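You operate a simulated robot arm through the tools that you are given. There is no shell and no other tool.

Carry out the task below with a simulated robot arm. There is one attempt and no reset: what you move stays moved.

TASK
Run the cross belt left at speed 1, bring the tracking pointer into the green band, then switch it off.
Fine: it must stay in the band; leave the other controls alone.

Only the result counts: the job must be done as asked and must still hold three seconds after the hand-in. Knocking over, shifting, dropping, spilling or breaking anything else fails it.

THE ROBOT
A 6-joint arm with a two-finger gripper, fixed in place. Base frame: the origin is on the floor under the middle of its stand, x ahead of it, y to its left, z up. Units: mm, rad, N and s.
It reaches about 1572 mm from its shoulder. Its first joint turns from -2.897 to 2.897 rad. Payload 2.45 kg.
The tool frame sits at the grasp point between the pads (the TCP): z along the fingers, y along the line on which they close. The tips reach 20 mm beyond it. The gripper opens to 140 mm; its body begins 168 mm behind the TCP.
Orientation is that of the tool frame in the base frame, as a unit quaternion [w, x, y, z]. With the fingers straight down and closing along the base's y, the tool's x points along the base's -x, its y along +y and its z along -z.

THE INTERFACE
- The arm moves only by the tool arm_command. Its argument "motion" is one flat list of numbers, 6 for each row, row after row: the shift along the tool's x, y, z in mm, then the turn, a rotation vector about the tool's x, y, z in rad. In form: [x, y, z, rx, ry, rz, x, y, z, rx, ry, rz, ...]. A call has 1 to 20 rows; each row is the pose to reach, as a shift and turn from the pose commanded when the call began, along the tool's axes at that moment. "fingers" is the opening, from 0 (shut) to 1 (fully open), set as the call begins (left out, the last holds). Each row takes 0.2 s and may step no farther than 50 mm and 0.15 rad from the row before; otherwise, or with a gripper value out of range, the whole call is refused. A pose out of reach is approached as far as the arm can. The call stops where the force on the tool passes 90 N (or 10 N more than at its start, if that is more) or the arm is blocked; 0.2 s more then pass. The fingers move at their own pace (about 45 mm/s each) and stop on an object; they squeeze with about 44 N. The grip force told is the motor's: it shows also when the fingers shut on nothing. Time passes only in rows, and 0.2 s behind the last, so rows that repeat a pose let the fingers close. The reply holds the time, the measured pose of the TCP, the force on the tool along the base axes, the opening and the grip force, in the units named above and with some noise, with the torque about the TCP (base axes, N m) and any sound that the robot's microphone picked up.
- Cameras (640 x 400 px; columns grow to the right, rows downward): "scene" is fixed at [402, 650, 1121.3]; the picture's right is [-0.50, -0.87, 0.00], its down [-0.36, 0.21, -0.91] and it looks along [0.79, -0.45, -0.42] (base axes); focal length 325 px, centre (320, 200). "wrist" rides on the gripper at [78, 11, -209] in the tool frame; the picture's right is [-0.14, 0.99, 0.00], its down [-0.92, -0.13, -0.37] and it looks along [-0.36, -0.05, 0.93] (tool axes); focal length 280 px, centre (320, 200). There is no depth. A picture from a camera that has moved, and an enlarged one, comes with that camera's place and axes in the base frame and with its lens.
- snapshot(camera): a new picture of that camera. No time passes.
- inspect(camera, box): a new picture of the part [left, top, right, bottom] of that camera's present view, enlarged. No time passes.
- job_done(): hands the job in; it is judged then, once.

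Nothing tells you positions but the pictures and the camera data. Unless the task says otherwise, let go and move clear before handing in.

The tools are called after "Call:" as a command line: name --argument value ..., lists and objects as JSON in quotes. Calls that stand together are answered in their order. arm_command: Moves the arm, as the interface text tells. Its arguments: {"type":"object","properties":{"motion":{"type":"array"},"fingers":{"type":"number"}},"required":["motion"]} The other tools are called the same way: snapshot (camera) takes a picture; inspect (camera, box) takes an enlarged picture of a part of a camera's view; job_done () hands the job in.

At the start:

```text
clock: 0.0
position: [614.1, 344.8, 952.2]
ee_rot: [0.0, -0.001, 1.0, 0.0]
wrist_force: [-1.0, -0.3, -0.2]
moment: [0.0, 0.0, 0.04]
finger_gap: 140.2
finger_force: 0.0
```

scene: 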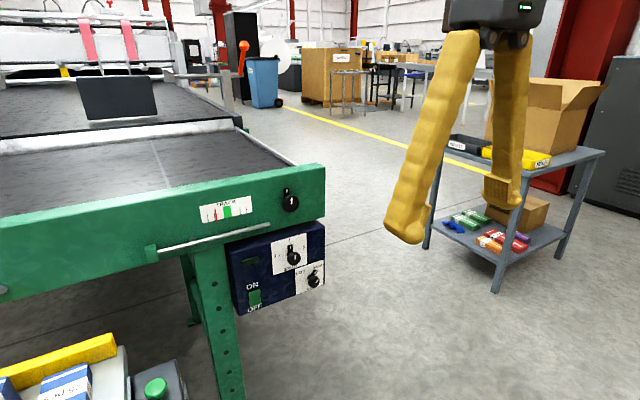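
wrist: 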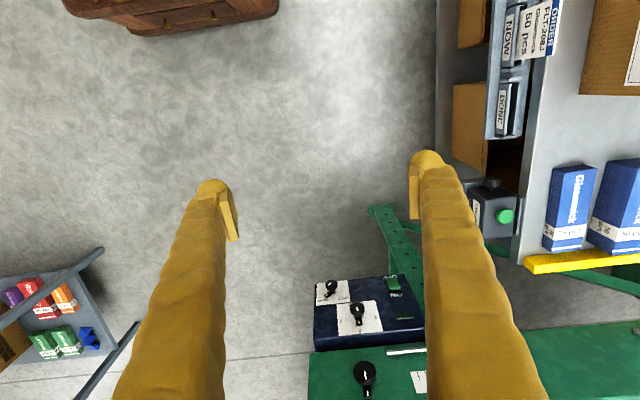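

I see a conveyor on the left with a control box (rocker switch, two knobs) and a tracking scale with a knob on the green side beam. I'll enlarge those areas before planning.

Call:
inspect --camera "scene" --box '[180, 160, 340, 260]'

Call:
inspect --camera "scene" --box '[220, 215, 340, 315]'

Call:
inspect --camera "wrist" --box '[290, 260, 450, 400]'

Call:
inspect --camera "scene" --box '[0, 0, 320, 200]'

```text
4.00 times, centred on (260, 210) of scene
camera zoom: at [402.0, 650.0, 1121.3], right [-0.5, -0.87, 0.0], down [-0.36, 0.21, -0.91], along [0.79, -0.45, -0.42], focal length 1302 px, centre (560, 160)
```

zoom: 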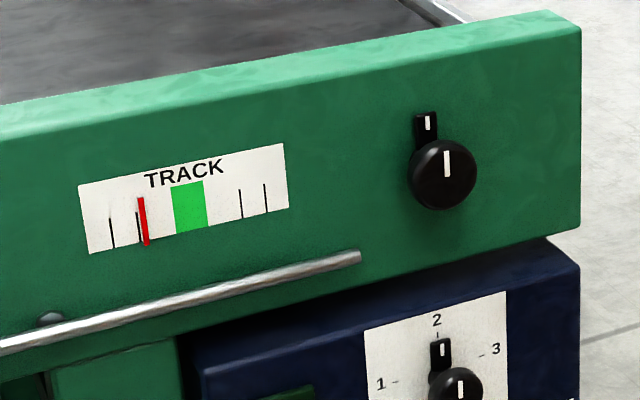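

```text
4.00 times, centred on (280, 265) of scene
camera zoom: at [402.0, 650.0, 1121.3], right [-0.5, -0.87, 0.0], down [-0.36, 0.21, -0.91], along [0.79, -0.45, -0.42], focal length 1302 px, centre (480, -60)
```

zoom: 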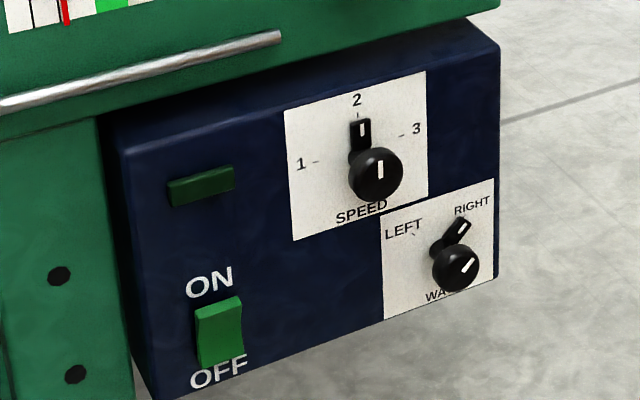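

```text
2.86 times, centred on (370, 330) of wrist
camera zoom: at [535.4, 356.4, 1161.1], right [0.14, 0.99, 0.0], down [0.92, -0.13, 0.37], along [0.36, -0.05, -0.93], focal length 801 px, centre (177, -171)
```

zoom: 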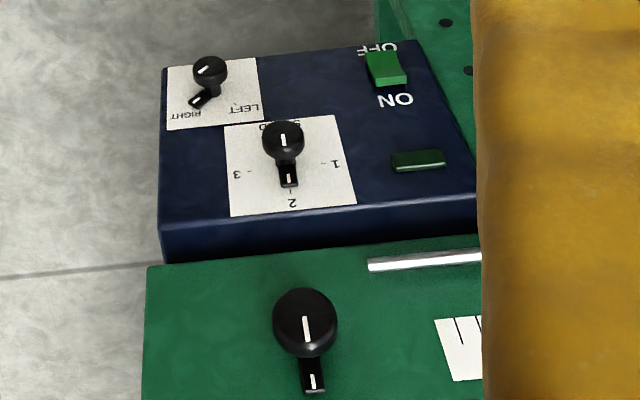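

```text
2.00 times, centred on (160, 100) of scene
camera zoom: at [402.0, 650.0, 1121.3], right [-0.5, -0.87, 0.0], down [-0.36, 0.21, -0.91], along [0.79, -0.45, -0.42], focal length 651 px, centre (640, 400)
```

zoom: 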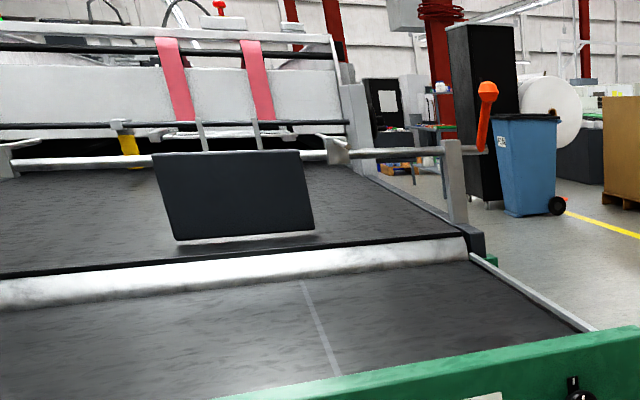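

The knobs and rocker are on vertical faces that face the robot. I put the track knob near (1026, 371, 797), the speed knob near (999, 376, 667), the direction knob near (997, 322, 572) and the rocker near (1016, 479, 575). Next I turn the gripper to point along +x while staying well clear, then look again.

Call:
arm_command --motion '[-8, 0, 12, 0, -0.131, 0, -16, 0, 24, 0, -0.262, 0, -24, 0, 36, 0, -0.393, 0, -32, 0, 48, 0, -0.524, 0, -40, 0, 60, 0, -0.654, 0, -48, 0, 72, 0, -0.785, 0, -56, 0, 84, 0, -0.916, 0, -64, 0, 96, 0, -1.047, 0, -72, 0, 108, 0, -1.178, 0, -80, 0, 120, 0, -1.309, 0, -88, 0, 132, 0, -1.44, 0, -96, 0, 144, 0, -1.571, 0]' --fingers 0.5

```text
clock: 2.6
position: [760.6, 391.4, 873.1]
ee_rot: [0.695, -0.021, 0.718, -0.041]
wrist_force: [0.0, 0.5, -0.4]
moment: [0.0, 0.03, -0.03]
finger_gap: 70.1
finger_force: 0.2
out of reach, approached as far as the arm can: row 9, 10, 11, 12
```

The arm couldn't fully reach the last rows, probably because the wrist was folded too close to the base. I'll check the views, then move forward to get a reachable pose.

Call:
snapshot --camera "scene"

Call:
snapshot --camera "wrist"

Call:
arm_command --motion '[0, 0, 20, 0, 0, 0]'

```text
taken
```

scene: 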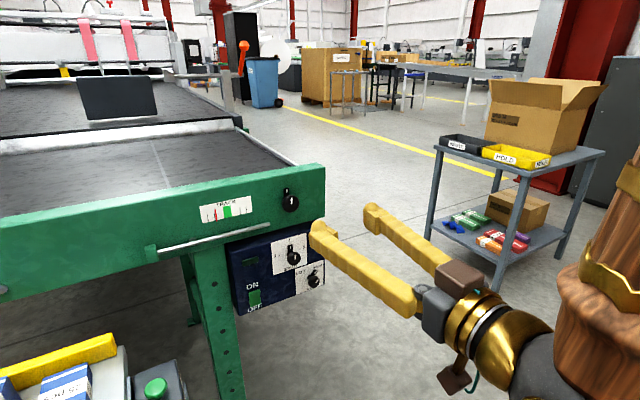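

```text
taken
camera wrist: at [549.2, 402.5, 800.8], right [0.03, 1.0, 0.05], down [-0.34, -0.04, 0.94], along [0.94, -0.05, 0.34], focal length 280 px, centre (320, 200)
```

wrist: 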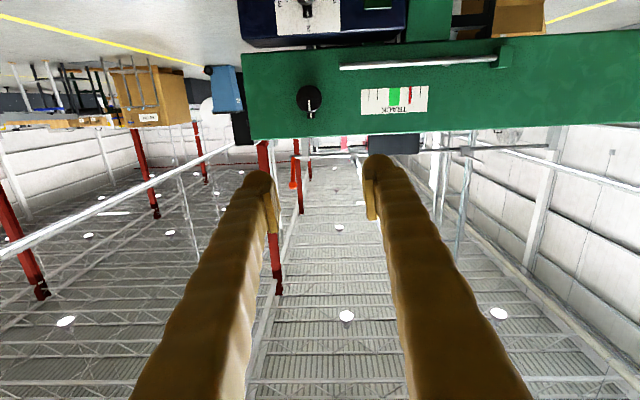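

```text
clock: 3.0
position: [781.6, 390.3, 871.8]
ee_rot: [0.694, -0.021, 0.718, -0.04]
wrist_force: [-0.5, 1.0, 0.5]
moment: [0.01, -0.02, 0.0]
finger_gap: 70.0
finger_force: 0.0
```

Commands continue from the pose the arm actually reached. Now I straighten the tool so it points exactly along +x and lower it in front of the controls for a straight-on look.

Call:
arm_command --motion '[34.3, 0.3, 4.8, -0.005, -0.007, 0.017, 68.6, 0.6, 9.6, -0.011, -0.014, 0.034, 103, 0.9, 14.4, -0.016, -0.02, 0.052, 137.3, 1.2, 19.2, -0.022, -0.027, 0.069, 171.7, 1.4, 23.9, -0.027, -0.034, 0.086]'

Call:
snapshot --camera "wrist"

Call:
snapshot --camera "scene"

```text
clock: 4.2
position: [854.7, 422.4, 745.9]
ee_rot: [0.697, -0.025, 0.715, -0.046]
wrist_force: [0.6, -0.1, 0.2]
moment: [-0.01, 0.01, -0.02]
finger_gap: 70.1
finger_force: 0.1
out of reach, approached as far as the arm can: row 1, 2, 3, 4, 5
```

```text
taken
camera wrist: at [642.9, 432.8, 671.1], right [0.03, 1.0, 0.04], down [-0.35, -0.02, 0.94], along [0.94, -0.04, 0.35], focal length 280 px, centre (320, 200)
```

wrist: 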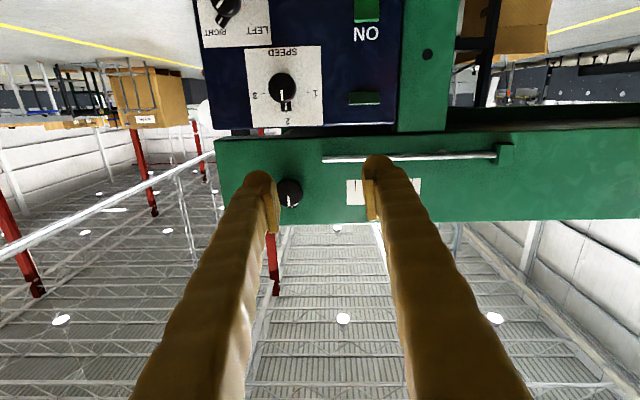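

```text
taken
```

scene: 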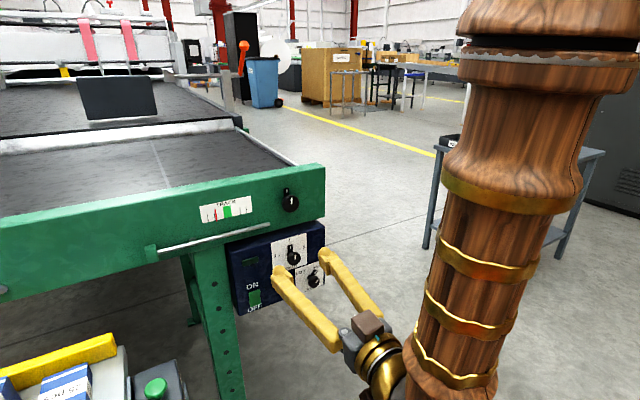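

The arm hits a joint limit when folded this close, so the pose is skewed by about 0.1 rad. I'll correct the orientation while extending forward, where reach should be better; the fingertips will stop at about x=920, still clear of the knobs.

Call:
arm_command --motion '[0, 0, 25, 0, 0, 0, 0, 0, 46, 0, 0, 0, 8, -14, 52, -0.01, -0.008, 0.033, 16, -28, 54, -0.02, -0.016, 0.066, 23, -42.2, 56.6, -0.03, -0.025, 0.1]'

Call:
snapshot --camera "wrist"

Call:
snapshot --camera "scene"

```text
clock: 5.4
position: [921.3, 404.4, 739.6]
ee_rot: [0.7, -0.018, 0.713, -0.033]
wrist_force: [-0.2, 0.1, 0.7]
moment: [-0.01, 0.04, 0.0]
finger_gap: 69.7
finger_force: 0.1
out of reach, approached as far as the arm can: row 4, 5
```

```text
taken
camera wrist: at [710.7, 414.3, 664.4], right [0.02, 1.0, 0.07], down [-0.35, -0.06, 0.93], along [0.94, -0.04, 0.35], focal length 280 px, centre (320, 200)
```

wrist: 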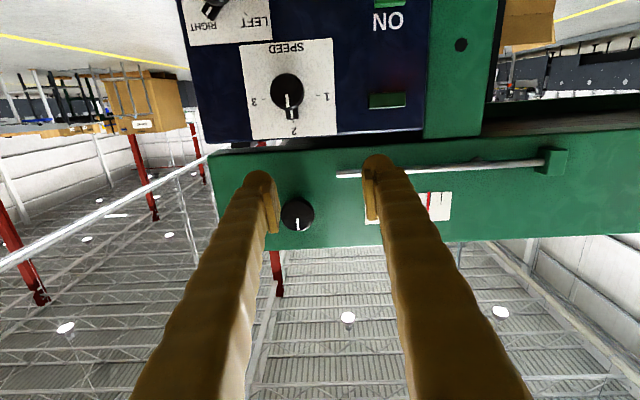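

```text
taken
```

scene: 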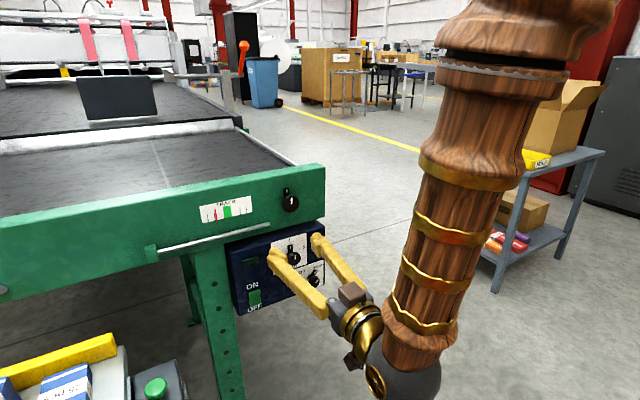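

The panel face is at x≈1028. The speed knob axis is near y=377, z=662, with its cap sticking out to about x=992. The reach limit looks like a minimum wrist distance, so I'll extend to x=955 and line up squarely with the speed knob.

Call:
arm_command --motion '[0, 0, 36, 0, 0, 0, 26, -7, 36, -0.007, -0.006, 0.024, 52, -14, 36, -0.014, -0.012, 0.048, 78.7, -21, 35.6, -0.021, -0.018, 0.072]'

Call:
snapshot --camera "wrist"

Call:
snapshot --camera "scene"

```text
clock: 6.4
position: [980.4, 397.5, 676.8]
ee_rot: [0.703, -0.015, 0.71, -0.029]
wrist_force: [0.5, 0.8, 0.4]
moment: [0.02, 0.01, -0.02]
finger_gap: 69.9
finger_force: 0.0
out of reach, approached as far as the arm can: row 2, 3, 4
```

```text
taken
camera wrist: at [771.8, 408.7, 600.0], right [0.02, 1.0, 0.08], down [-0.36, -0.06, 0.93], along [0.93, -0.05, 0.36], focal length 280 px, centre (320, 200)
```

wrist: 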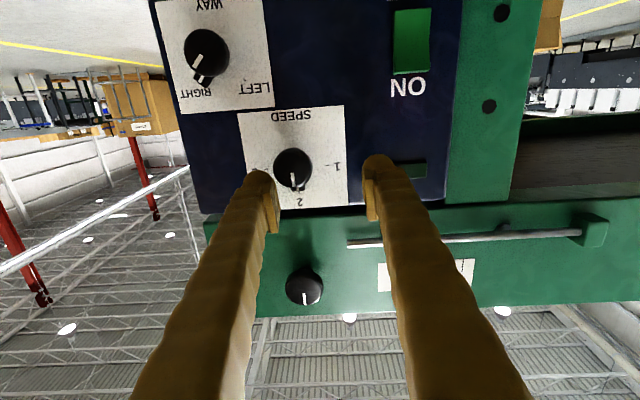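

```text
taken
```

scene: 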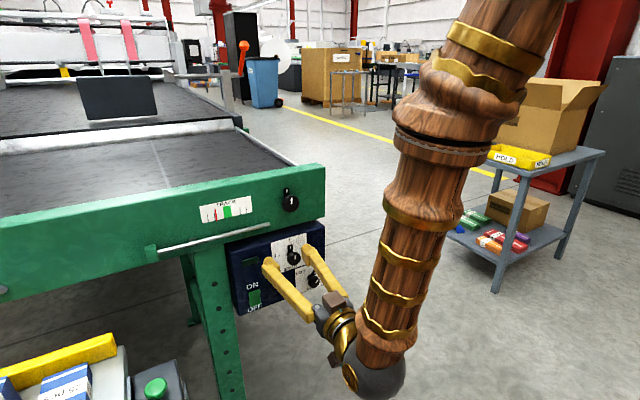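

The arm still stops short of the commanded pose, so I need to find which joint limit is blocking it. The fingers are clear, so I'll test a roll in the direction the speed knob needs anyway, plus a small retreat.

Call:
arm_command --motion '[0, 0, -5, 0, 0, -0.1, 0, 0, -10, 0, 0, -0.2, 0, 0, -10, 0, 0, -0.3]'

```text
clock: 7.2
position: [970.6, 398.7, 675.4]
ee_rot: [0.691, -0.123, 0.7, -0.134]
wrist_force: [-0.4, 0.0, 0.1]
moment: [-0.01, 0.0, 0.0]
finger_gap: 70.2
finger_force: 0.1
```

With a negative roll the arm retreated without complaint, so the limit looks like the roll joint. Next I shift to line up with the speed knob while keeping this roll.

Call:
arm_command --motion '[0, 0, -15, 0, 0, 0, 10, -8, -15, 0, 0, 0, 20.5, -15.7, -15, 0, 0.0, 0]'

Call:
snapshot --camera "wrist"

```text
clock: 8.0
position: [955.7, 376.1, 661.5]
ee_rot: [0.691, -0.121, 0.7, -0.134]
wrist_force: [0.4, -0.4, 0.4]
moment: [-0.05, -0.04, -0.01]
finger_gap: 69.9
finger_force: 0.0
```

```text
taken
camera wrist: at [744.8, 363.8, 586.9], right [0.02, 0.97, -0.22], down [-0.36, 0.21, 0.91], along [0.93, 0.06, 0.35], focal length 280 px, centre (320, 200)
```

wrist: 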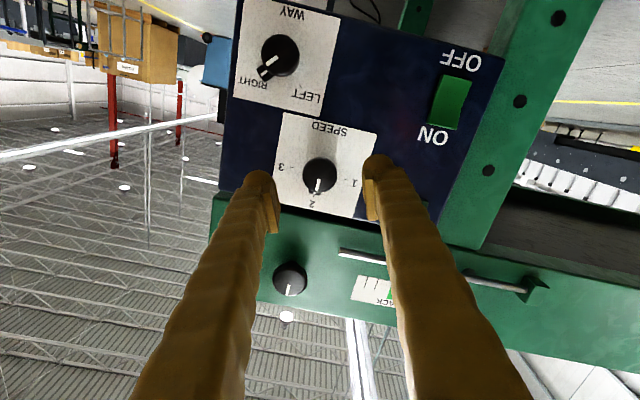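

Aligned now; the roll joint was the limit and negative rolls are free. I'll look closer at the speed knob, its ticks and the rocker.

Call:
inspect --camera "wrist" --box '[265, 110, 385, 225]'

Call:
inspect --camera "wrist" --box '[225, 0, 345, 115]'

Call:
inspect --camera "wrist" --box '[390, 30, 510, 180]'

Call:
inspect --camera "scene" --box '[220, 215, 340, 315]'

```text
3.48 times, centred on (325, 168) of wrist
camera zoom: at [744.8, 363.8, 586.9], right [0.02, 0.97, -0.22], down [-0.36, 0.21, 0.91], along [0.93, 0.06, 0.35], focal length 975 px, centre (303, 313)
```

zoom: 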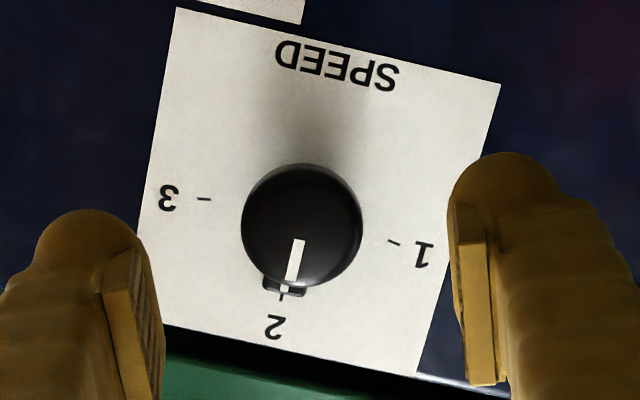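

```text
3.48 times, centred on (285, 58) of wrist
camera zoom: at [744.8, 363.8, 586.9], right [0.02, 0.97, -0.22], down [-0.36, 0.21, 0.91], along [0.93, 0.06, 0.35], focal length 975 px, centre (442, 696)
```

zoom: 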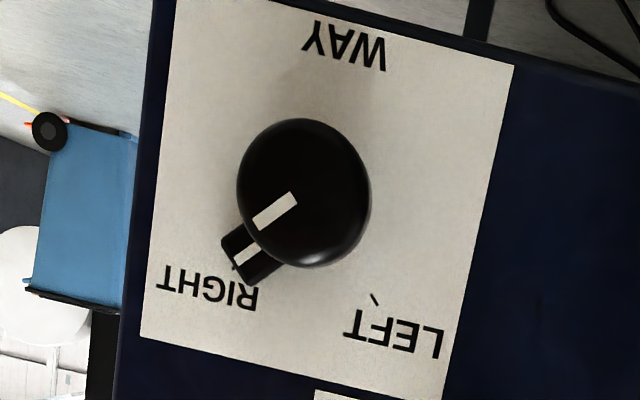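

```text
2.67 times, centred on (450, 105) of wrist
camera zoom: at [744.8, 363.8, 586.9], right [0.02, 0.97, -0.22], down [-0.36, 0.21, 0.91], along [0.93, 0.06, 0.35], focal length 748 px, centre (-27, 453)
```

zoom: 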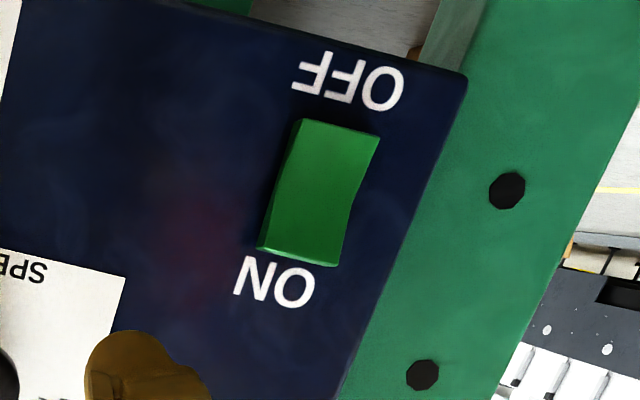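

```text
4.00 times, centred on (280, 265) of scene
camera zoom: at [402.0, 650.0, 1121.3], right [-0.5, -0.87, 0.0], down [-0.36, 0.21, -0.91], along [0.79, -0.45, -0.42], focal length 1302 px, centre (480, -60)
```

zoom: 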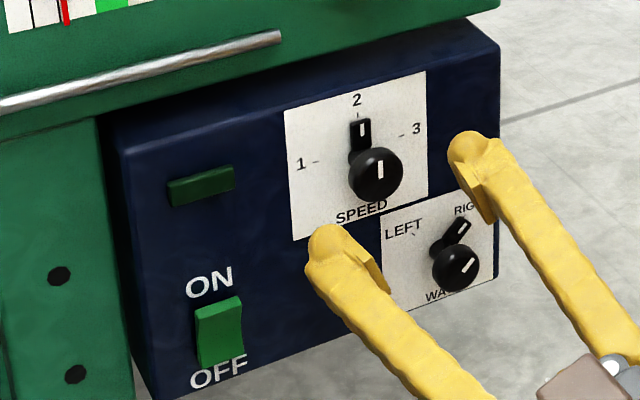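

The cap is about 33 mm across and centred near (376, 660), and the rocker is currently OFF because its ON end is raised. I'll advance straight onto the speed knob with the fingers open.

Call:
arm_command --motion '[0.8, 1.0, 15, 0, 0, 0, 0.8, 1.0, 30, 0, 0, 0, 0.8, 1.0, 42, 0, 0, 0]'

Call:
inspect --camera "wrist" --box '[220, 100, 420, 260]'

Call:
inspect --camera "scene" --box '[220, 215, 340, 315]'

```text
clock: 8.8
position: [996.8, 376.6, 661.8]
ee_rot: [0.691, -0.123, 0.7, -0.133]
wrist_force: [0.1, -0.4, -0.5]
moment: [-0.01, -0.02, 0.03]
finger_gap: 70.0
finger_force: 0.1
```

```text
2.50 times, centred on (320, 180) of wrist
camera zoom: at [787.0, 363.7, 586.0], right [0.02, 0.97, -0.22], down [-0.36, 0.21, 0.91], along [0.93, 0.06, 0.35], focal length 701 px, centre (320, 250)
```

zoom: 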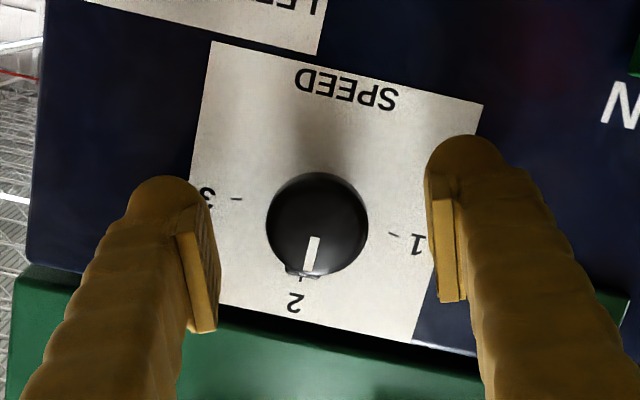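

```text
4.00 times, centred on (280, 265) of scene
camera zoom: at [402.0, 650.0, 1121.3], right [-0.5, -0.87, 0.0], down [-0.36, 0.21, -0.91], along [0.79, -0.45, -0.42], focal length 1302 px, centre (480, -60)
```

zoom: 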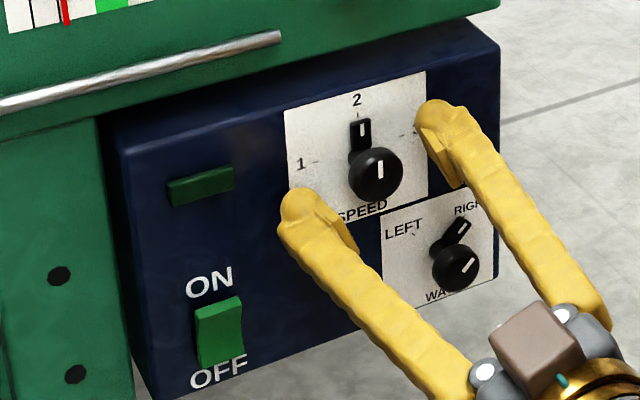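

The cap sits about 2 mm below the tool axis, so I'll make a small correction and then close on it.

Call:
arm_command --motion '[2.6, -0.6, 4, 0, 0, 0]'

Call:
arm_command --motion '[0, 0, 0, 0, 0, 0, 0, 0, 0, 0, 0, 0, 0, 0, 0, 0, 0, 0, 0, 0, 0, 0, 0, 0, 0, 0, 0, 0, 0, 0]' --fingers 0.15

Call:
inspect --camera "wrist" --box '[220, 100, 420, 260]'

```text
clock: 9.2
position: [1000.8, 375.0, 657.9]
ee_rot: [0.691, -0.122, 0.7, -0.133]
wrist_force: [-0.3, 0.4, -0.3]
moment: [-0.01, -0.03, 0.0]
finger_gap: 69.8
finger_force: 0.1
```

```text
clock: 10.4
position: [1001.4, 375.2, 658.2]
ee_rot: [0.691, -0.122, 0.7, -0.134]
wrist_force: [1.7, -6.6, 1.9]
moment: [0.0, -0.29, -0.63]
finger_gap: 32.4
finger_force: 45.3
```

```text
2.50 times, centred on (320, 180) of wrist
camera zoom: at [790.7, 362.0, 583.6], right [0.02, 0.97, -0.22], down [-0.36, 0.21, 0.91], along [0.93, 0.06, 0.35], focal length 701 px, centre (320, 250)
```

zoom: 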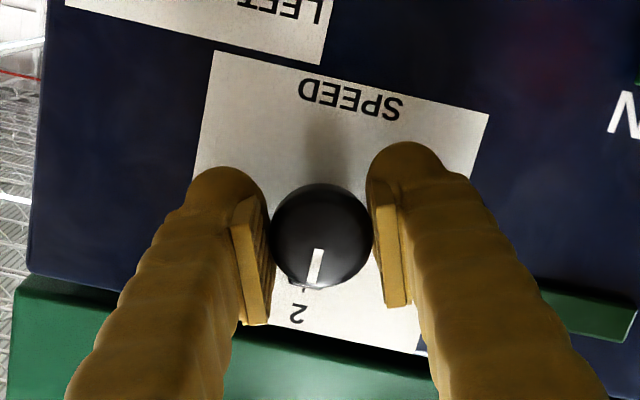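

The cap is gripped at 32.4 mm. Next I turn it counter-clockwise (as seen from the front) halfway toward 1 and check that the knob follows.

Call:
arm_command --motion '[0, 0, 0, 0, 0, -0.1, 0, 0, 0, 0, 0, -0.2, 0, 0, 0, 0, 0, -0.3, 0, 0, 0, 0, 0, -0.4, 0, 0, 0, 0, 0, -0.5, 0, 0, 0, 0, 0, -0.6, 0, 0, 0, 0, 0, -0.7]'

Call:
inspect --camera "wrist" --box '[220, 100, 420, 260]'

Call:
inspect --camera "scene" --box '[220, 215, 340, 315]'

```text
clock: 12.0
position: [1001.7, 373.9, 658.5]
ee_rot: [0.603, -0.354, 0.616, -0.362]
wrist_force: [-1.6, -34.4, 20.4]
moment: [0.02, -1.24, -0.84]
finger_gap: 32.0
finger_force: 45.1
```

```text
2.50 times, centred on (320, 180) of wrist
camera zoom: at [790.3, 316.0, 613.7], right [0.01, 0.6, -0.8], down [-0.35, 0.75, 0.56], along [0.94, 0.28, 0.21], focal length 701 px, centre (320, 250)
```

zoom: 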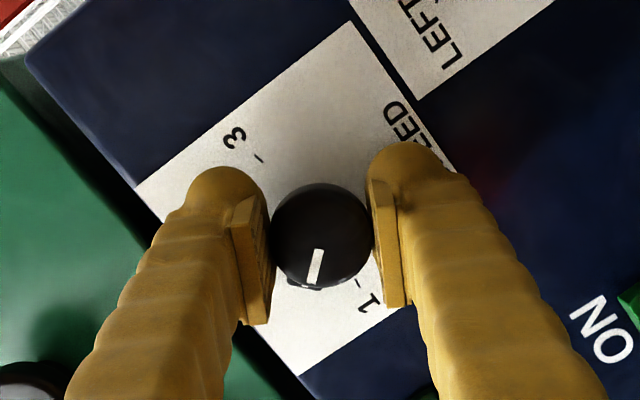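

```text
4.00 times, centred on (280, 265) of scene
camera zoom: at [402.0, 650.0, 1121.3], right [-0.5, -0.87, 0.0], down [-0.36, 0.21, -0.91], along [0.79, -0.45, -0.42], focal length 1302 px, centre (480, -60)
```

zoom: 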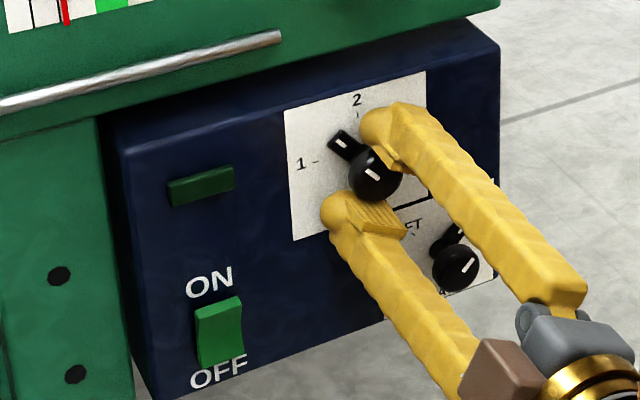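

The knob follows the grip, but a 40 N side load shows the axis is about 1.5 mm off. I'll re-centre while continuing the turn.

Call:
arm_command --motion '[0.3, -0.8, 0, 0, 0, 0, 0.6, -1.5, 0, 0, 0, -0.1, 0.6, -1.5, 0, 0, 0, -0.2, 0.6, -1.5, 0, 0, 0, -0.3, 0.6, -1.5, 0, 0, 0, -0.4, 0.6, -1.5, 0, 0, 0, -0.5, 0.6, -1.5, 0, 0, 0, -0.6]'

Call:
inspect --camera "wrist" --box '[220, 100, 420, 260]'

Call:
inspect --camera "scene" --box '[220, 215, 340, 315]'

```text
clock: 13.6
position: [1002.5, 373.4, 660.8]
ee_rot: [-0.469, 0.521, -0.484, 0.524]
wrist_force: [29.7, -16.3, 12.4]
moment: [0.01, -1.31, 0.0]
finger_gap: 31.9
finger_force: 45.1
```

```text
2.50 times, centred on (320, 180) of wrist
camera zoom: at [790.5, 299.7, 658.6], right [-0.01, 0.05, -1.0], down [-0.35, 0.94, 0.05], along [0.94, 0.35, 0.01], focal length 701 px, centre (320, 250)
```

zoom: 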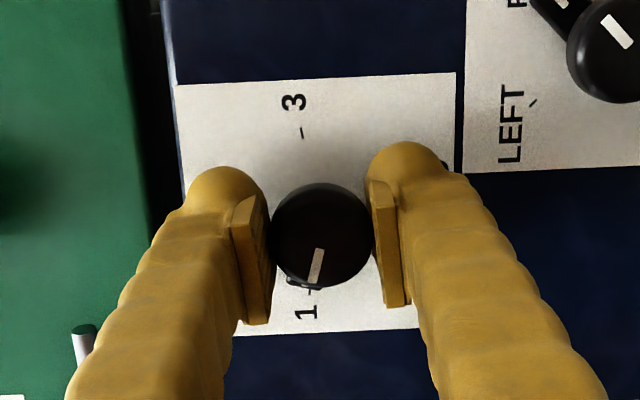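

```text
4.00 times, centred on (280, 265) of scene
camera zoom: at [402.0, 650.0, 1121.3], right [-0.5, -0.87, 0.0], down [-0.36, 0.21, -0.91], along [0.79, -0.45, -0.42], focal length 1302 px, centre (480, -60)
```

zoom: 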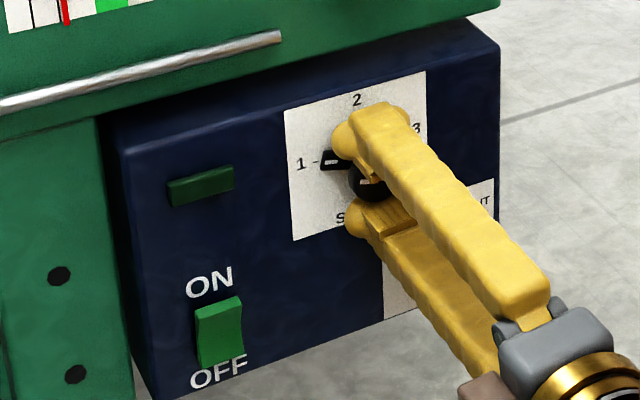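

The pointer is almost on the 1 tick and needs about 0.1 rad more. I'll finish the turn, then release.

Call:
arm_command --motion '[0.2, -0.5, 0.7, 0, 0, -0.05, 0.2, -0.5, 0.7, 0, 0, -0.1, 0.2, -0.5, 0.7, 0, 0, -0.1]'

Call:
inspect --camera "wrist" --box '[270, 140, 370, 220]'

Call:
inspect --camera "scene" --box '[280, 230, 320, 280]'

```text
clock: 14.4
position: [1001.0, 375.7, 659.6]
ee_rot: [-0.443, 0.545, -0.457, 0.547]
wrist_force: [8.1, -7.2, 18.6]
moment: [0.33, -1.36, 0.11]
finger_gap: 31.9
finger_force: 45.2
```

```text
5.00 times, centred on (320, 180) of wrist
camera zoom: at [790.7, 299.7, 666.8], right [-0.01, -0.05, -1.0], down [-0.35, 0.93, -0.05], along [0.94, 0.35, -0.03], focal length 1402 px, centre (320, 300)
```

zoom: 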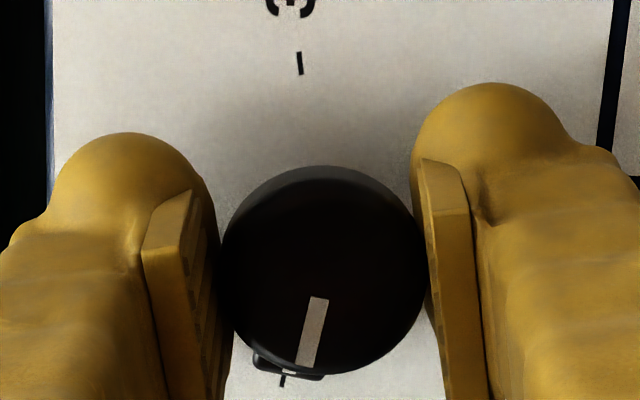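

```text
8.00 times, centred on (300, 255) of scene
camera zoom: at [402.0, 650.0, 1121.3], right [-0.5, -0.87, 0.0], down [-0.36, 0.21, -0.91], along [0.79, -0.45, -0.42], focal length 2603 px, centre (480, -240)
```

zoom: 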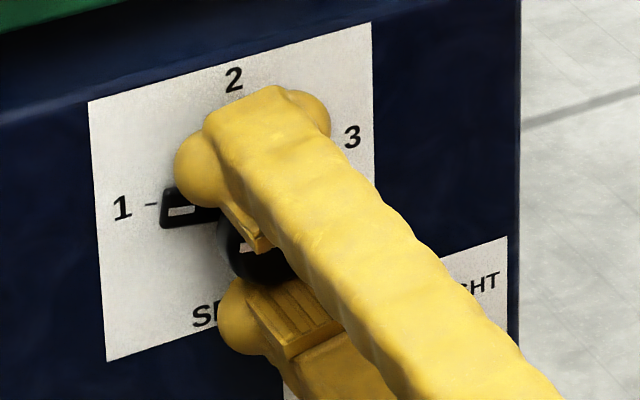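

The speed pointer lines up with the 1 tick. I'll open the fingers and back straight off.

Call:
arm_command --motion '[0, 0, 0, 0, 0, 0, 0, 0, 0, 0, 0, 0, 0, 0, 0, 0, 0, 0, 0, 0, -20, 0, 0, 0, 0, 0, -45, 0, 0, 0]' --fingers 0.45

Call:
snapshot --camera "wrist"

Call:
inspect --camera "scene" --box '[220, 215, 340, 315]'

```text
clock: 15.6
position: [957.3, 374.0, 659.9]
ee_rot: [-0.442, 0.544, -0.458, 0.547]
wrist_force: [0.1, -0.9, 0.1]
moment: [-0.01, -0.01, 0.03]
finger_gap: 63.1
finger_force: 0.0
```

```text
taken
camera wrist: at [746.1, 300.4, 666.4], right [-0.01, -0.05, -1.0], down [-0.35, 0.94, -0.05], along [0.94, 0.35, -0.03], focal length 280 px, centre (320, 200)
```

wrist: 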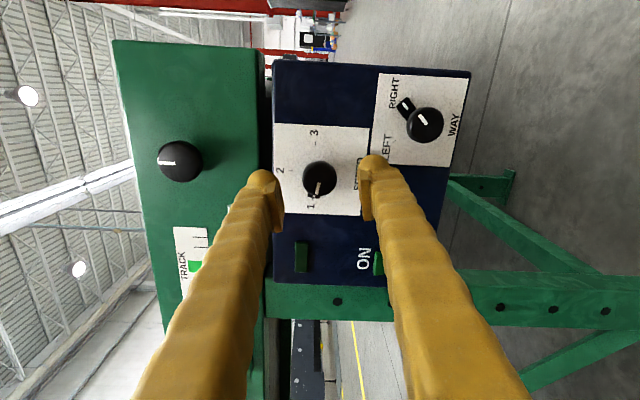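

```text
4.00 times, centred on (280, 265) of scene
camera zoom: at [402.0, 650.0, 1121.3], right [-0.5, -0.87, 0.0], down [-0.36, 0.21, -0.91], along [0.79, -0.45, -0.42], focal length 1302 px, centre (480, -60)
```

zoom: 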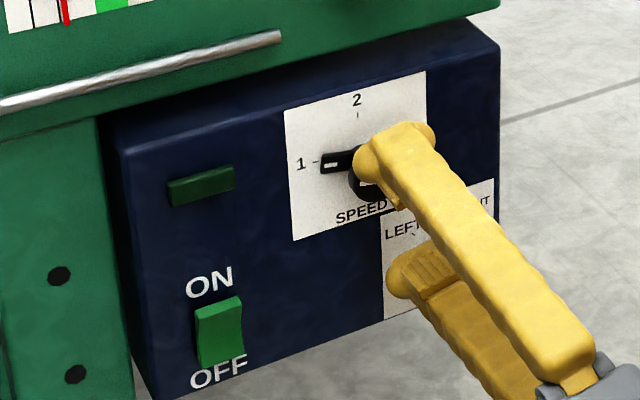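

Speed is set to 1. Next I slide in front of the WAY knob, at about y=321, z=567, and roll so the fingers will close across its pointer.

Call:
arm_command --motion '[8.6, 25.3, 0.5, 0, 0, -0.148, 17.2, 50.7, 1, 0, 0, -0.297, 25.8, 76, 1.5, 0, 0, -0.445, 34.4, 101.4, 2.1, 0, 0, -0.594]'

Call:
snapshot --camera "wrist"

Call:
inspect --camera "wrist" --box '[220, 100, 420, 260]'

Call:
snapshot --camera "scene"

```text
clock: 16.6
position: [957.9, 320.9, 566.6]
ee_rot: [-0.262, 0.654, -0.276, 0.653]
wrist_force: [0.6, 0.0, 0.1]
moment: [0.01, -0.02, -0.04]
finger_gap: 62.9
finger_force: 0.0
```

```text
taken
camera wrist: at [747.3, 262.9, 616.9], right [-0.02, -0.61, -0.8], down [-0.36, 0.75, -0.56], along [0.93, 0.28, -0.23], focal length 280 px, centre (320, 200)
```

wrist: 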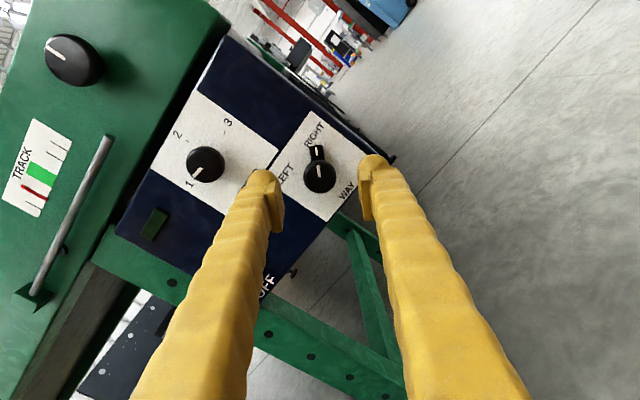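

```text
2.50 times, centred on (320, 180) of wrist
camera zoom: at [747.3, 262.9, 616.9], right [-0.02, -0.61, -0.8], down [-0.36, 0.75, -0.56], along [0.93, 0.28, -0.23], focal length 701 px, centre (320, 250)
```

zoom: 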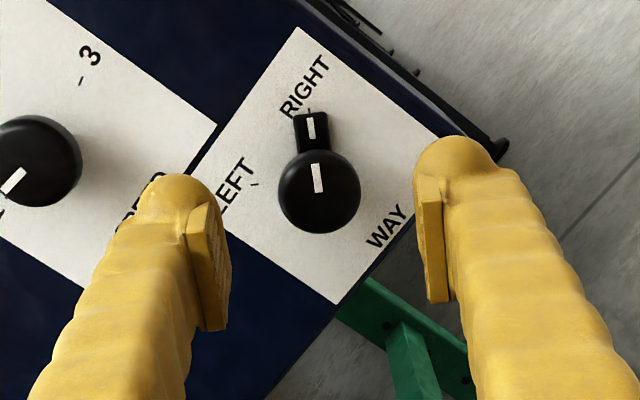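

```text
taken
```

scene: 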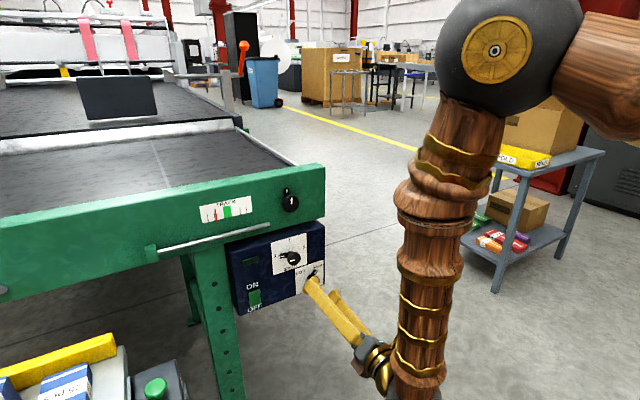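

I'm in front of the WAY knob, whose axis I put at about (321, 568) with a cap about 30 mm across. I'll advance onto it and check before gripping.

Call:
arm_command --motion '[0.7, -1.9, 15, 0, 0, 0, 0.7, -1.9, 30, 0, 0, 0, 0.7, -1.9, 43, 0, 0, 0]'

Call:
inspect --camera "wrist" --box '[220, 100, 420, 260]'

```text
clock: 17.4
position: [1001.4, 321.2, 568.7]
ee_rot: [-0.262, 0.654, -0.278, 0.653]
wrist_force: [0.0, -0.9, 0.7]
moment: [0.0, -0.01, 0.0]
finger_gap: 62.6
finger_force: 0.1
```

```text
2.50 times, centred on (320, 180) of wrist
camera zoom: at [790.3, 262.9, 618.7], right [-0.02, -0.6, -0.8], down [-0.36, 0.75, -0.56], along [0.93, 0.28, -0.23], focal length 701 px, centre (320, 250)
```

zoom: 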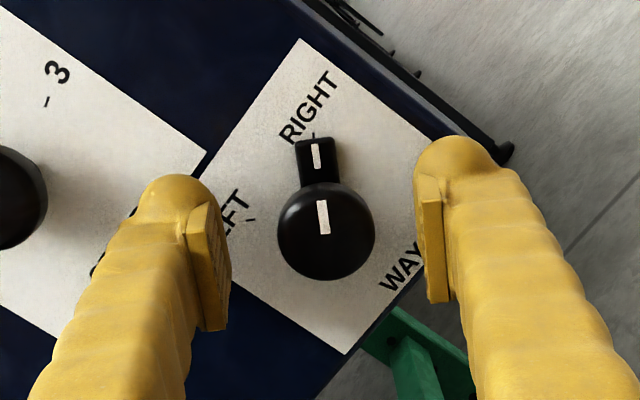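

The cap is about 1.3 mm off along the closing line, so I'll nudge over and close the fingers.

Call:
arm_command --motion '[0.4, 1.2, 0, 0, 0, 0]'

Call:
arm_command --motion '[0, 0, 0, 0, 0, 0, 0, 0, 0, 0, 0, 0, 0, 0, 0, 0, 0, 0, 0, 0, 0, 0, 0, 0, 0, 0, 0, 0, 0, 0]' --fingers 0.15

Call:
inspect --camera "wrist" --box '[220, 100, 420, 260]'

```text
clock: 17.8
position: [1000.7, 320.5, 568.3]
ee_rot: [-0.264, 0.654, -0.276, 0.652]
wrist_force: [-0.3, -0.5, 0.0]
moment: [-0.01, 0.03, 0.02]
finger_gap: 63.0
finger_force: 0.0
```

```text
clock: 19.0
position: [1001.1, 318.2, 569.6]
ee_rot: [-0.262, 0.653, -0.279, 0.653]
wrist_force: [48.8, -2.8, -15.8]
moment: [-0.02, 0.07, 0.02]
finger_gap: 29.9
finger_force: 44.7
```

```text
2.50 times, centred on (320, 180) of wrist
camera zoom: at [790.9, 261.3, 618.0], right [-0.02, -0.6, -0.8], down [-0.36, 0.75, -0.56], along [0.93, 0.28, -0.23], focal length 701 px, centre (320, 250)
```

zoom: 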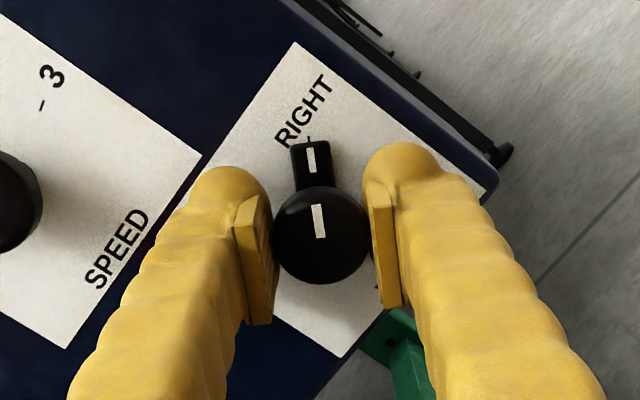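

The grip pulled the tool about 49 N toward the panel, which suggests the pads are behind the cap's widest point. I'll reopen, back off 4 mm and grip again more cleanly.

Call:
arm_command --motion '[0, 0, 0, 0, 0, 0, 0, 0, 0, 0, 0, 0, 0, 0, 0, 0, 0, 0]' --fingers 0.35

Call:
arm_command --motion '[0.0, 0.0, -4, 0, 0, 0]'

Call:
inspect --camera "wrist" --box '[220, 100, 420, 260]'

```text
clock: 19.8
position: [1000.0, 320.0, 568.3]
ee_rot: [-0.263, 0.654, -0.278, 0.653]
wrist_force: [-0.4, -0.4, 0.0]
moment: [0.02, -0.02, -0.01]
finger_gap: 49.1
finger_force: 0.0
```

```text
clock: 20.2
position: [996.1, 319.7, 569.6]
ee_rot: [-0.262, 0.654, -0.28, 0.652]
wrist_force: [0.0, 0.5, 0.4]
moment: [-0.02, -0.02, -0.03]
finger_gap: 48.9
finger_force: 0.1
```

```text
2.50 times, centred on (320, 180) of wrist
camera zoom: at [785.9, 261.7, 618.3], right [-0.02, -0.6, -0.8], down [-0.36, 0.75, -0.56], along [0.93, 0.28, -0.23], focal length 701 px, centre (320, 250)
```

zoom: 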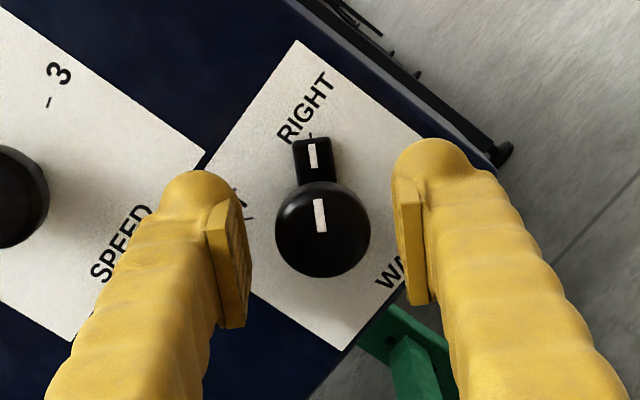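

The cap is now centred between the pads, so I'll close.

Call:
arm_command --motion '[0, 0, 0, 0, 0, 0, 0, 0, 0, 0, 0, 0, 0, 0, 0, 0, 0, 0, 0, 0, 0, 0, 0, 0]' --fingers 0.15

```text
clock: 21.2
position: [996.0, 318.3, 569.1]
ee_rot: [-0.263, 0.654, -0.279, 0.652]
wrist_force: [3.0, -7.9, -6.5]
moment: [0.02, -0.01, -0.07]
finger_gap: 29.0
finger_force: 45.0
```

That's a clean grip with low side load. I'll turn it counter-clockwise about 0.7 rad toward LEFT and check.

Call:
arm_command --motion '[0, 0.4, 0, 0, 0, -0.1, 0, 0.4, 0, 0, 0, -0.2, 0, 0.4, 0, 0, 0, -0.3, 0, 0.4, 0, 0, 0, -0.4, 0, 0.4, 0, 0, 0, -0.5, 0, 0.4, 0, 0, 0, -0.6, 0, 0.4, 0, 0, 0, -0.7]'

Call:
inspect --camera "wrist" --box '[220, 100, 420, 260]'

Call:
inspect --camera "scene" --box '[220, 215, 340, 315]'

```text
clock: 22.8
position: [994.8, 320.4, 568.3]
ee_rot: [-0.023, 0.71, -0.037, 0.703]
wrist_force: [-21.7, 0.8, 10.3]
moment: [0.03, -0.18, 0.03]
finger_gap: 28.9
finger_force: 45.0
```

```text
2.50 times, centred on (320, 180) of wrist
camera zoom: at [787.1, 307.6, 647.5], right [-0.02, -0.98, -0.22], down [-0.37, 0.21, -0.9], along [0.93, 0.06, -0.37], focal length 701 px, centre (320, 250)
```

zoom: 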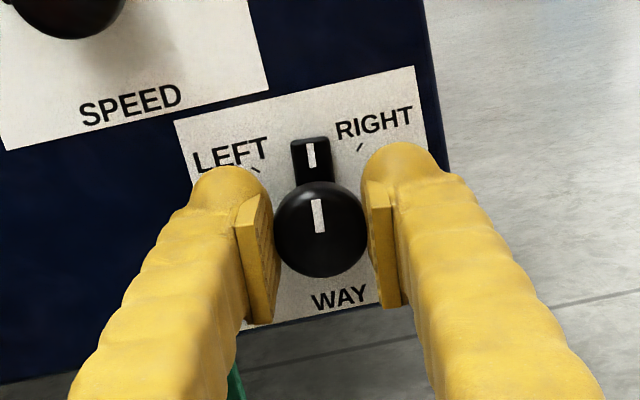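

```text
4.00 times, centred on (280, 265) of scene
camera zoom: at [402.0, 650.0, 1121.3], right [-0.5, -0.87, 0.0], down [-0.36, 0.21, -0.91], along [0.79, -0.45, -0.42], focal length 1302 px, centre (480, -60)
```

zoom: 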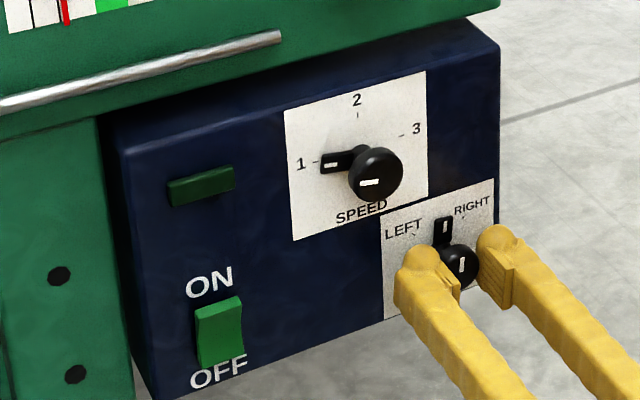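

It follows well and the pointer is about halfway. I'll turn another 0.65 rad.

Call:
arm_command --motion '[0, 0, 0.3, 0, 0, -0.1, 0, 0, 0.3, 0, 0, -0.2, 0, 0, 0.3, 0, 0, -0.3, 0, 0, 0.3, 0, 0, -0.4, 0, 0, 0.3, 0, 0, -0.5, 0, 0, 0.3, 0, 0, -0.6, 0, 0, 0.3, 0, 0, -0.66]'

Call:
inspect --camera "wrist" --box '[220, 100, 420, 260]'

Call:
inspect --camera "scene" --box '[220, 215, 340, 315]'

```text
clock: 24.4
position: [996.0, 320.8, 568.5]
ee_rot: [0.205, 0.684, 0.196, 0.672]
wrist_force: [-10.9, 28.3, 2.5]
moment: [0.03, 0.02, 0.35]
finger_gap: 28.8
finger_force: 45.2
```

```text
2.50 times, centred on (320, 180) of wrist
camera zoom: at [788.0, 359.0, 641.7], right [-0.01, -0.91, 0.42], down [-0.38, -0.39, -0.84], along [0.92, -0.17, -0.34], focal length 701 px, centre (320, 250)
```

zoom: 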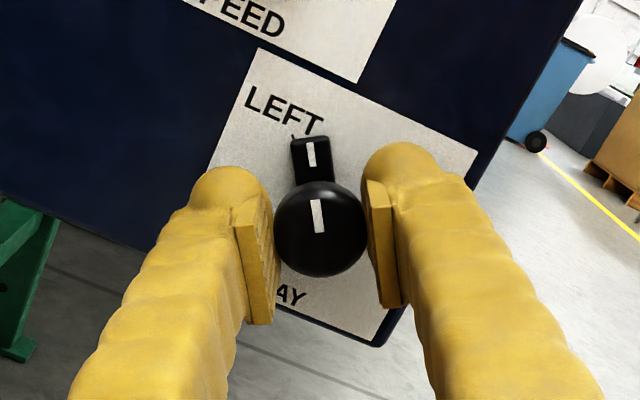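

```text
4.00 times, centred on (280, 265) of scene
camera zoom: at [402.0, 650.0, 1121.3], right [-0.5, -0.87, 0.0], down [-0.36, 0.21, -0.91], along [0.79, -0.45, -0.42], focal length 1302 px, centre (480, -60)
```

zoom: 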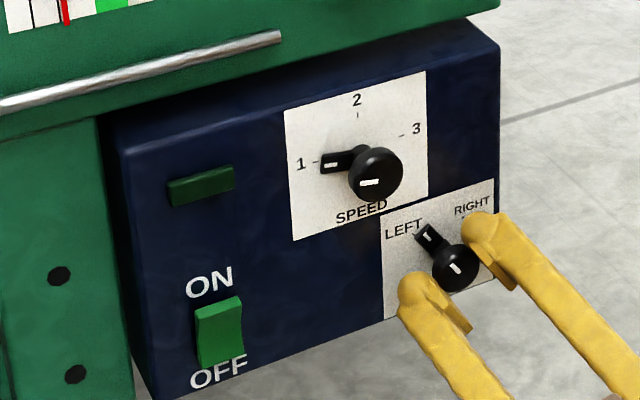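

The LEFT tick is still about 0.2 rad ahead of the pointer. I'll finish the turn while easing off the side load.

Call:
arm_command --motion '[0.3, -0.5, 0.3, 0, 0, -0.07, 0.4, -0.6, 0.3, 0, 0, -0.14, 0.4, -0.6, 0.3, 0, 0, -0.2, 0.4, -0.6, 0.3, 0, 0, -0.2]'

Call:
inspect --camera "wrist" --box '[220, 100, 420, 260]'

Call:
inspect --camera "scene" --box '[220, 215, 340, 315]'

```text
clock: 25.4
position: [996.4, 321.0, 567.6]
ee_rot: [0.273, 0.661, 0.262, 0.648]
wrist_force: [-48.7, 27.1, 13.9]
moment: [0.01, -0.05, 0.32]
finger_gap: 28.8
finger_force: 45.0
```

```text
2.50 times, centred on (320, 180) of wrist
camera zoom: at [788.4, 372.9, 633.4], right [-0.01, -0.8, 0.6], down [-0.39, -0.55, -0.74], along [0.92, -0.24, -0.31], focal length 701 px, centre (320, 250)
```

zoom: 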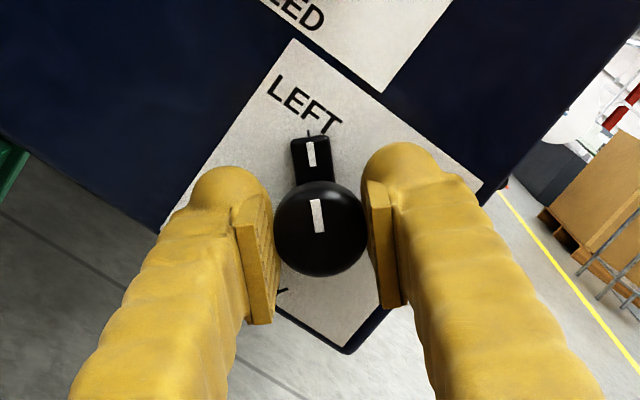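

```text
4.00 times, centred on (280, 265) of scene
camera zoom: at [402.0, 650.0, 1121.3], right [-0.5, -0.87, 0.0], down [-0.36, 0.21, -0.91], along [0.79, -0.45, -0.42], focal length 1302 px, centre (480, -60)
```

zoom: 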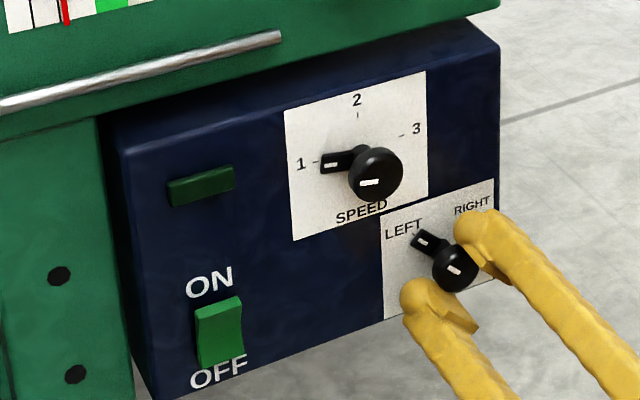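

The pointer is on the LEFT tick. I'll open the fingers and back straight out.

Call:
arm_command --motion '[0, 0, 0, 0, 0, 0, 0, 0, 0, 0, 0, 0, 0, 0, 0, 0, 0, 0, 0, 0, -20, 0, 0, 0, 0, 0, -45, 0, 0, 0]' --fingers 0.4

Call:
snapshot --camera "wrist"

Call:
inspect --camera "scene" --box '[220, 215, 340, 315]'

Call:
inspect --camera "scene" --box '[180, 160, 340, 260]'

```text
clock: 26.6
position: [951.5, 321.1, 568.7]
ee_rot: [0.273, 0.661, 0.263, 0.648]
wrist_force: [-0.1, -0.6, -0.3]
moment: [0.0, -0.02, -0.02]
finger_gap: 55.9
finger_force: 0.1
```

```text
taken
camera wrist: at [743.9, 373.2, 634.2], right [-0.01, -0.8, 0.6], down [-0.39, -0.55, -0.74], along [0.92, -0.24, -0.31], focal length 280 px, centre (320, 200)
```

wrist: 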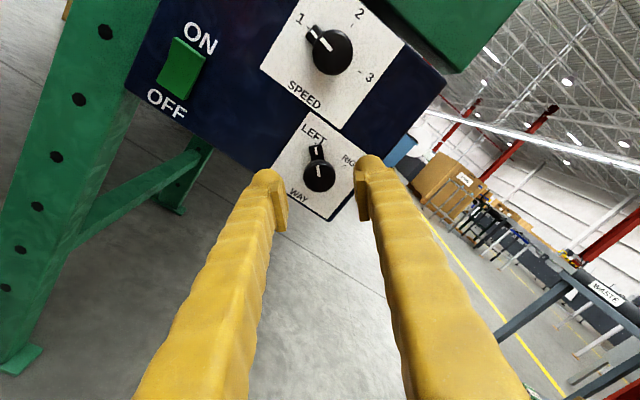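

```text
4.00 times, centred on (280, 265) of scene
camera zoom: at [402.0, 650.0, 1121.3], right [-0.5, -0.87, 0.0], down [-0.36, 0.21, -0.91], along [0.79, -0.45, -0.42], focal length 1302 px, centre (480, -60)
```

zoom: 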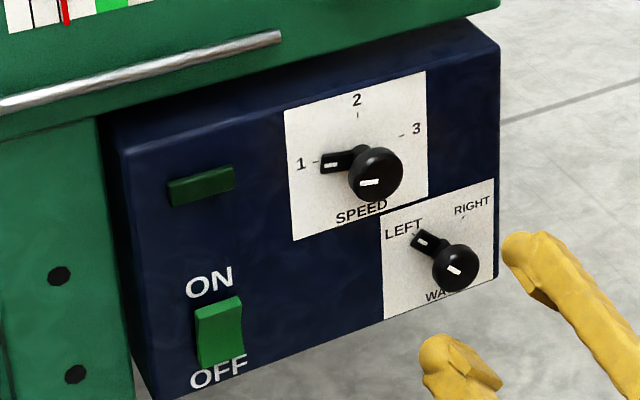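

```text
4.00 times, centred on (260, 210) of scene
camera zoom: at [402.0, 650.0, 1121.3], right [-0.5, -0.87, 0.0], down [-0.36, 0.21, -0.91], along [0.79, -0.45, -0.42], focal length 1302 px, centre (560, 160)
```

zoom: 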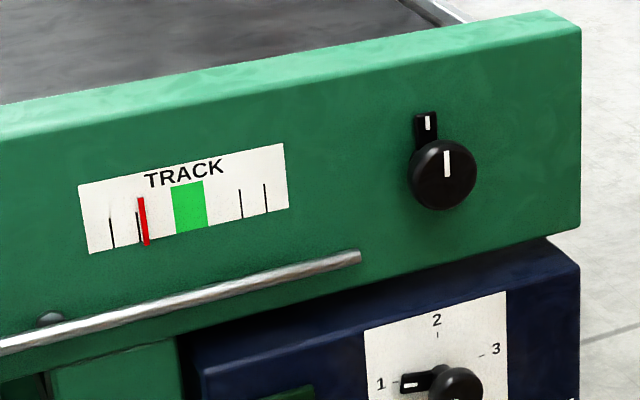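

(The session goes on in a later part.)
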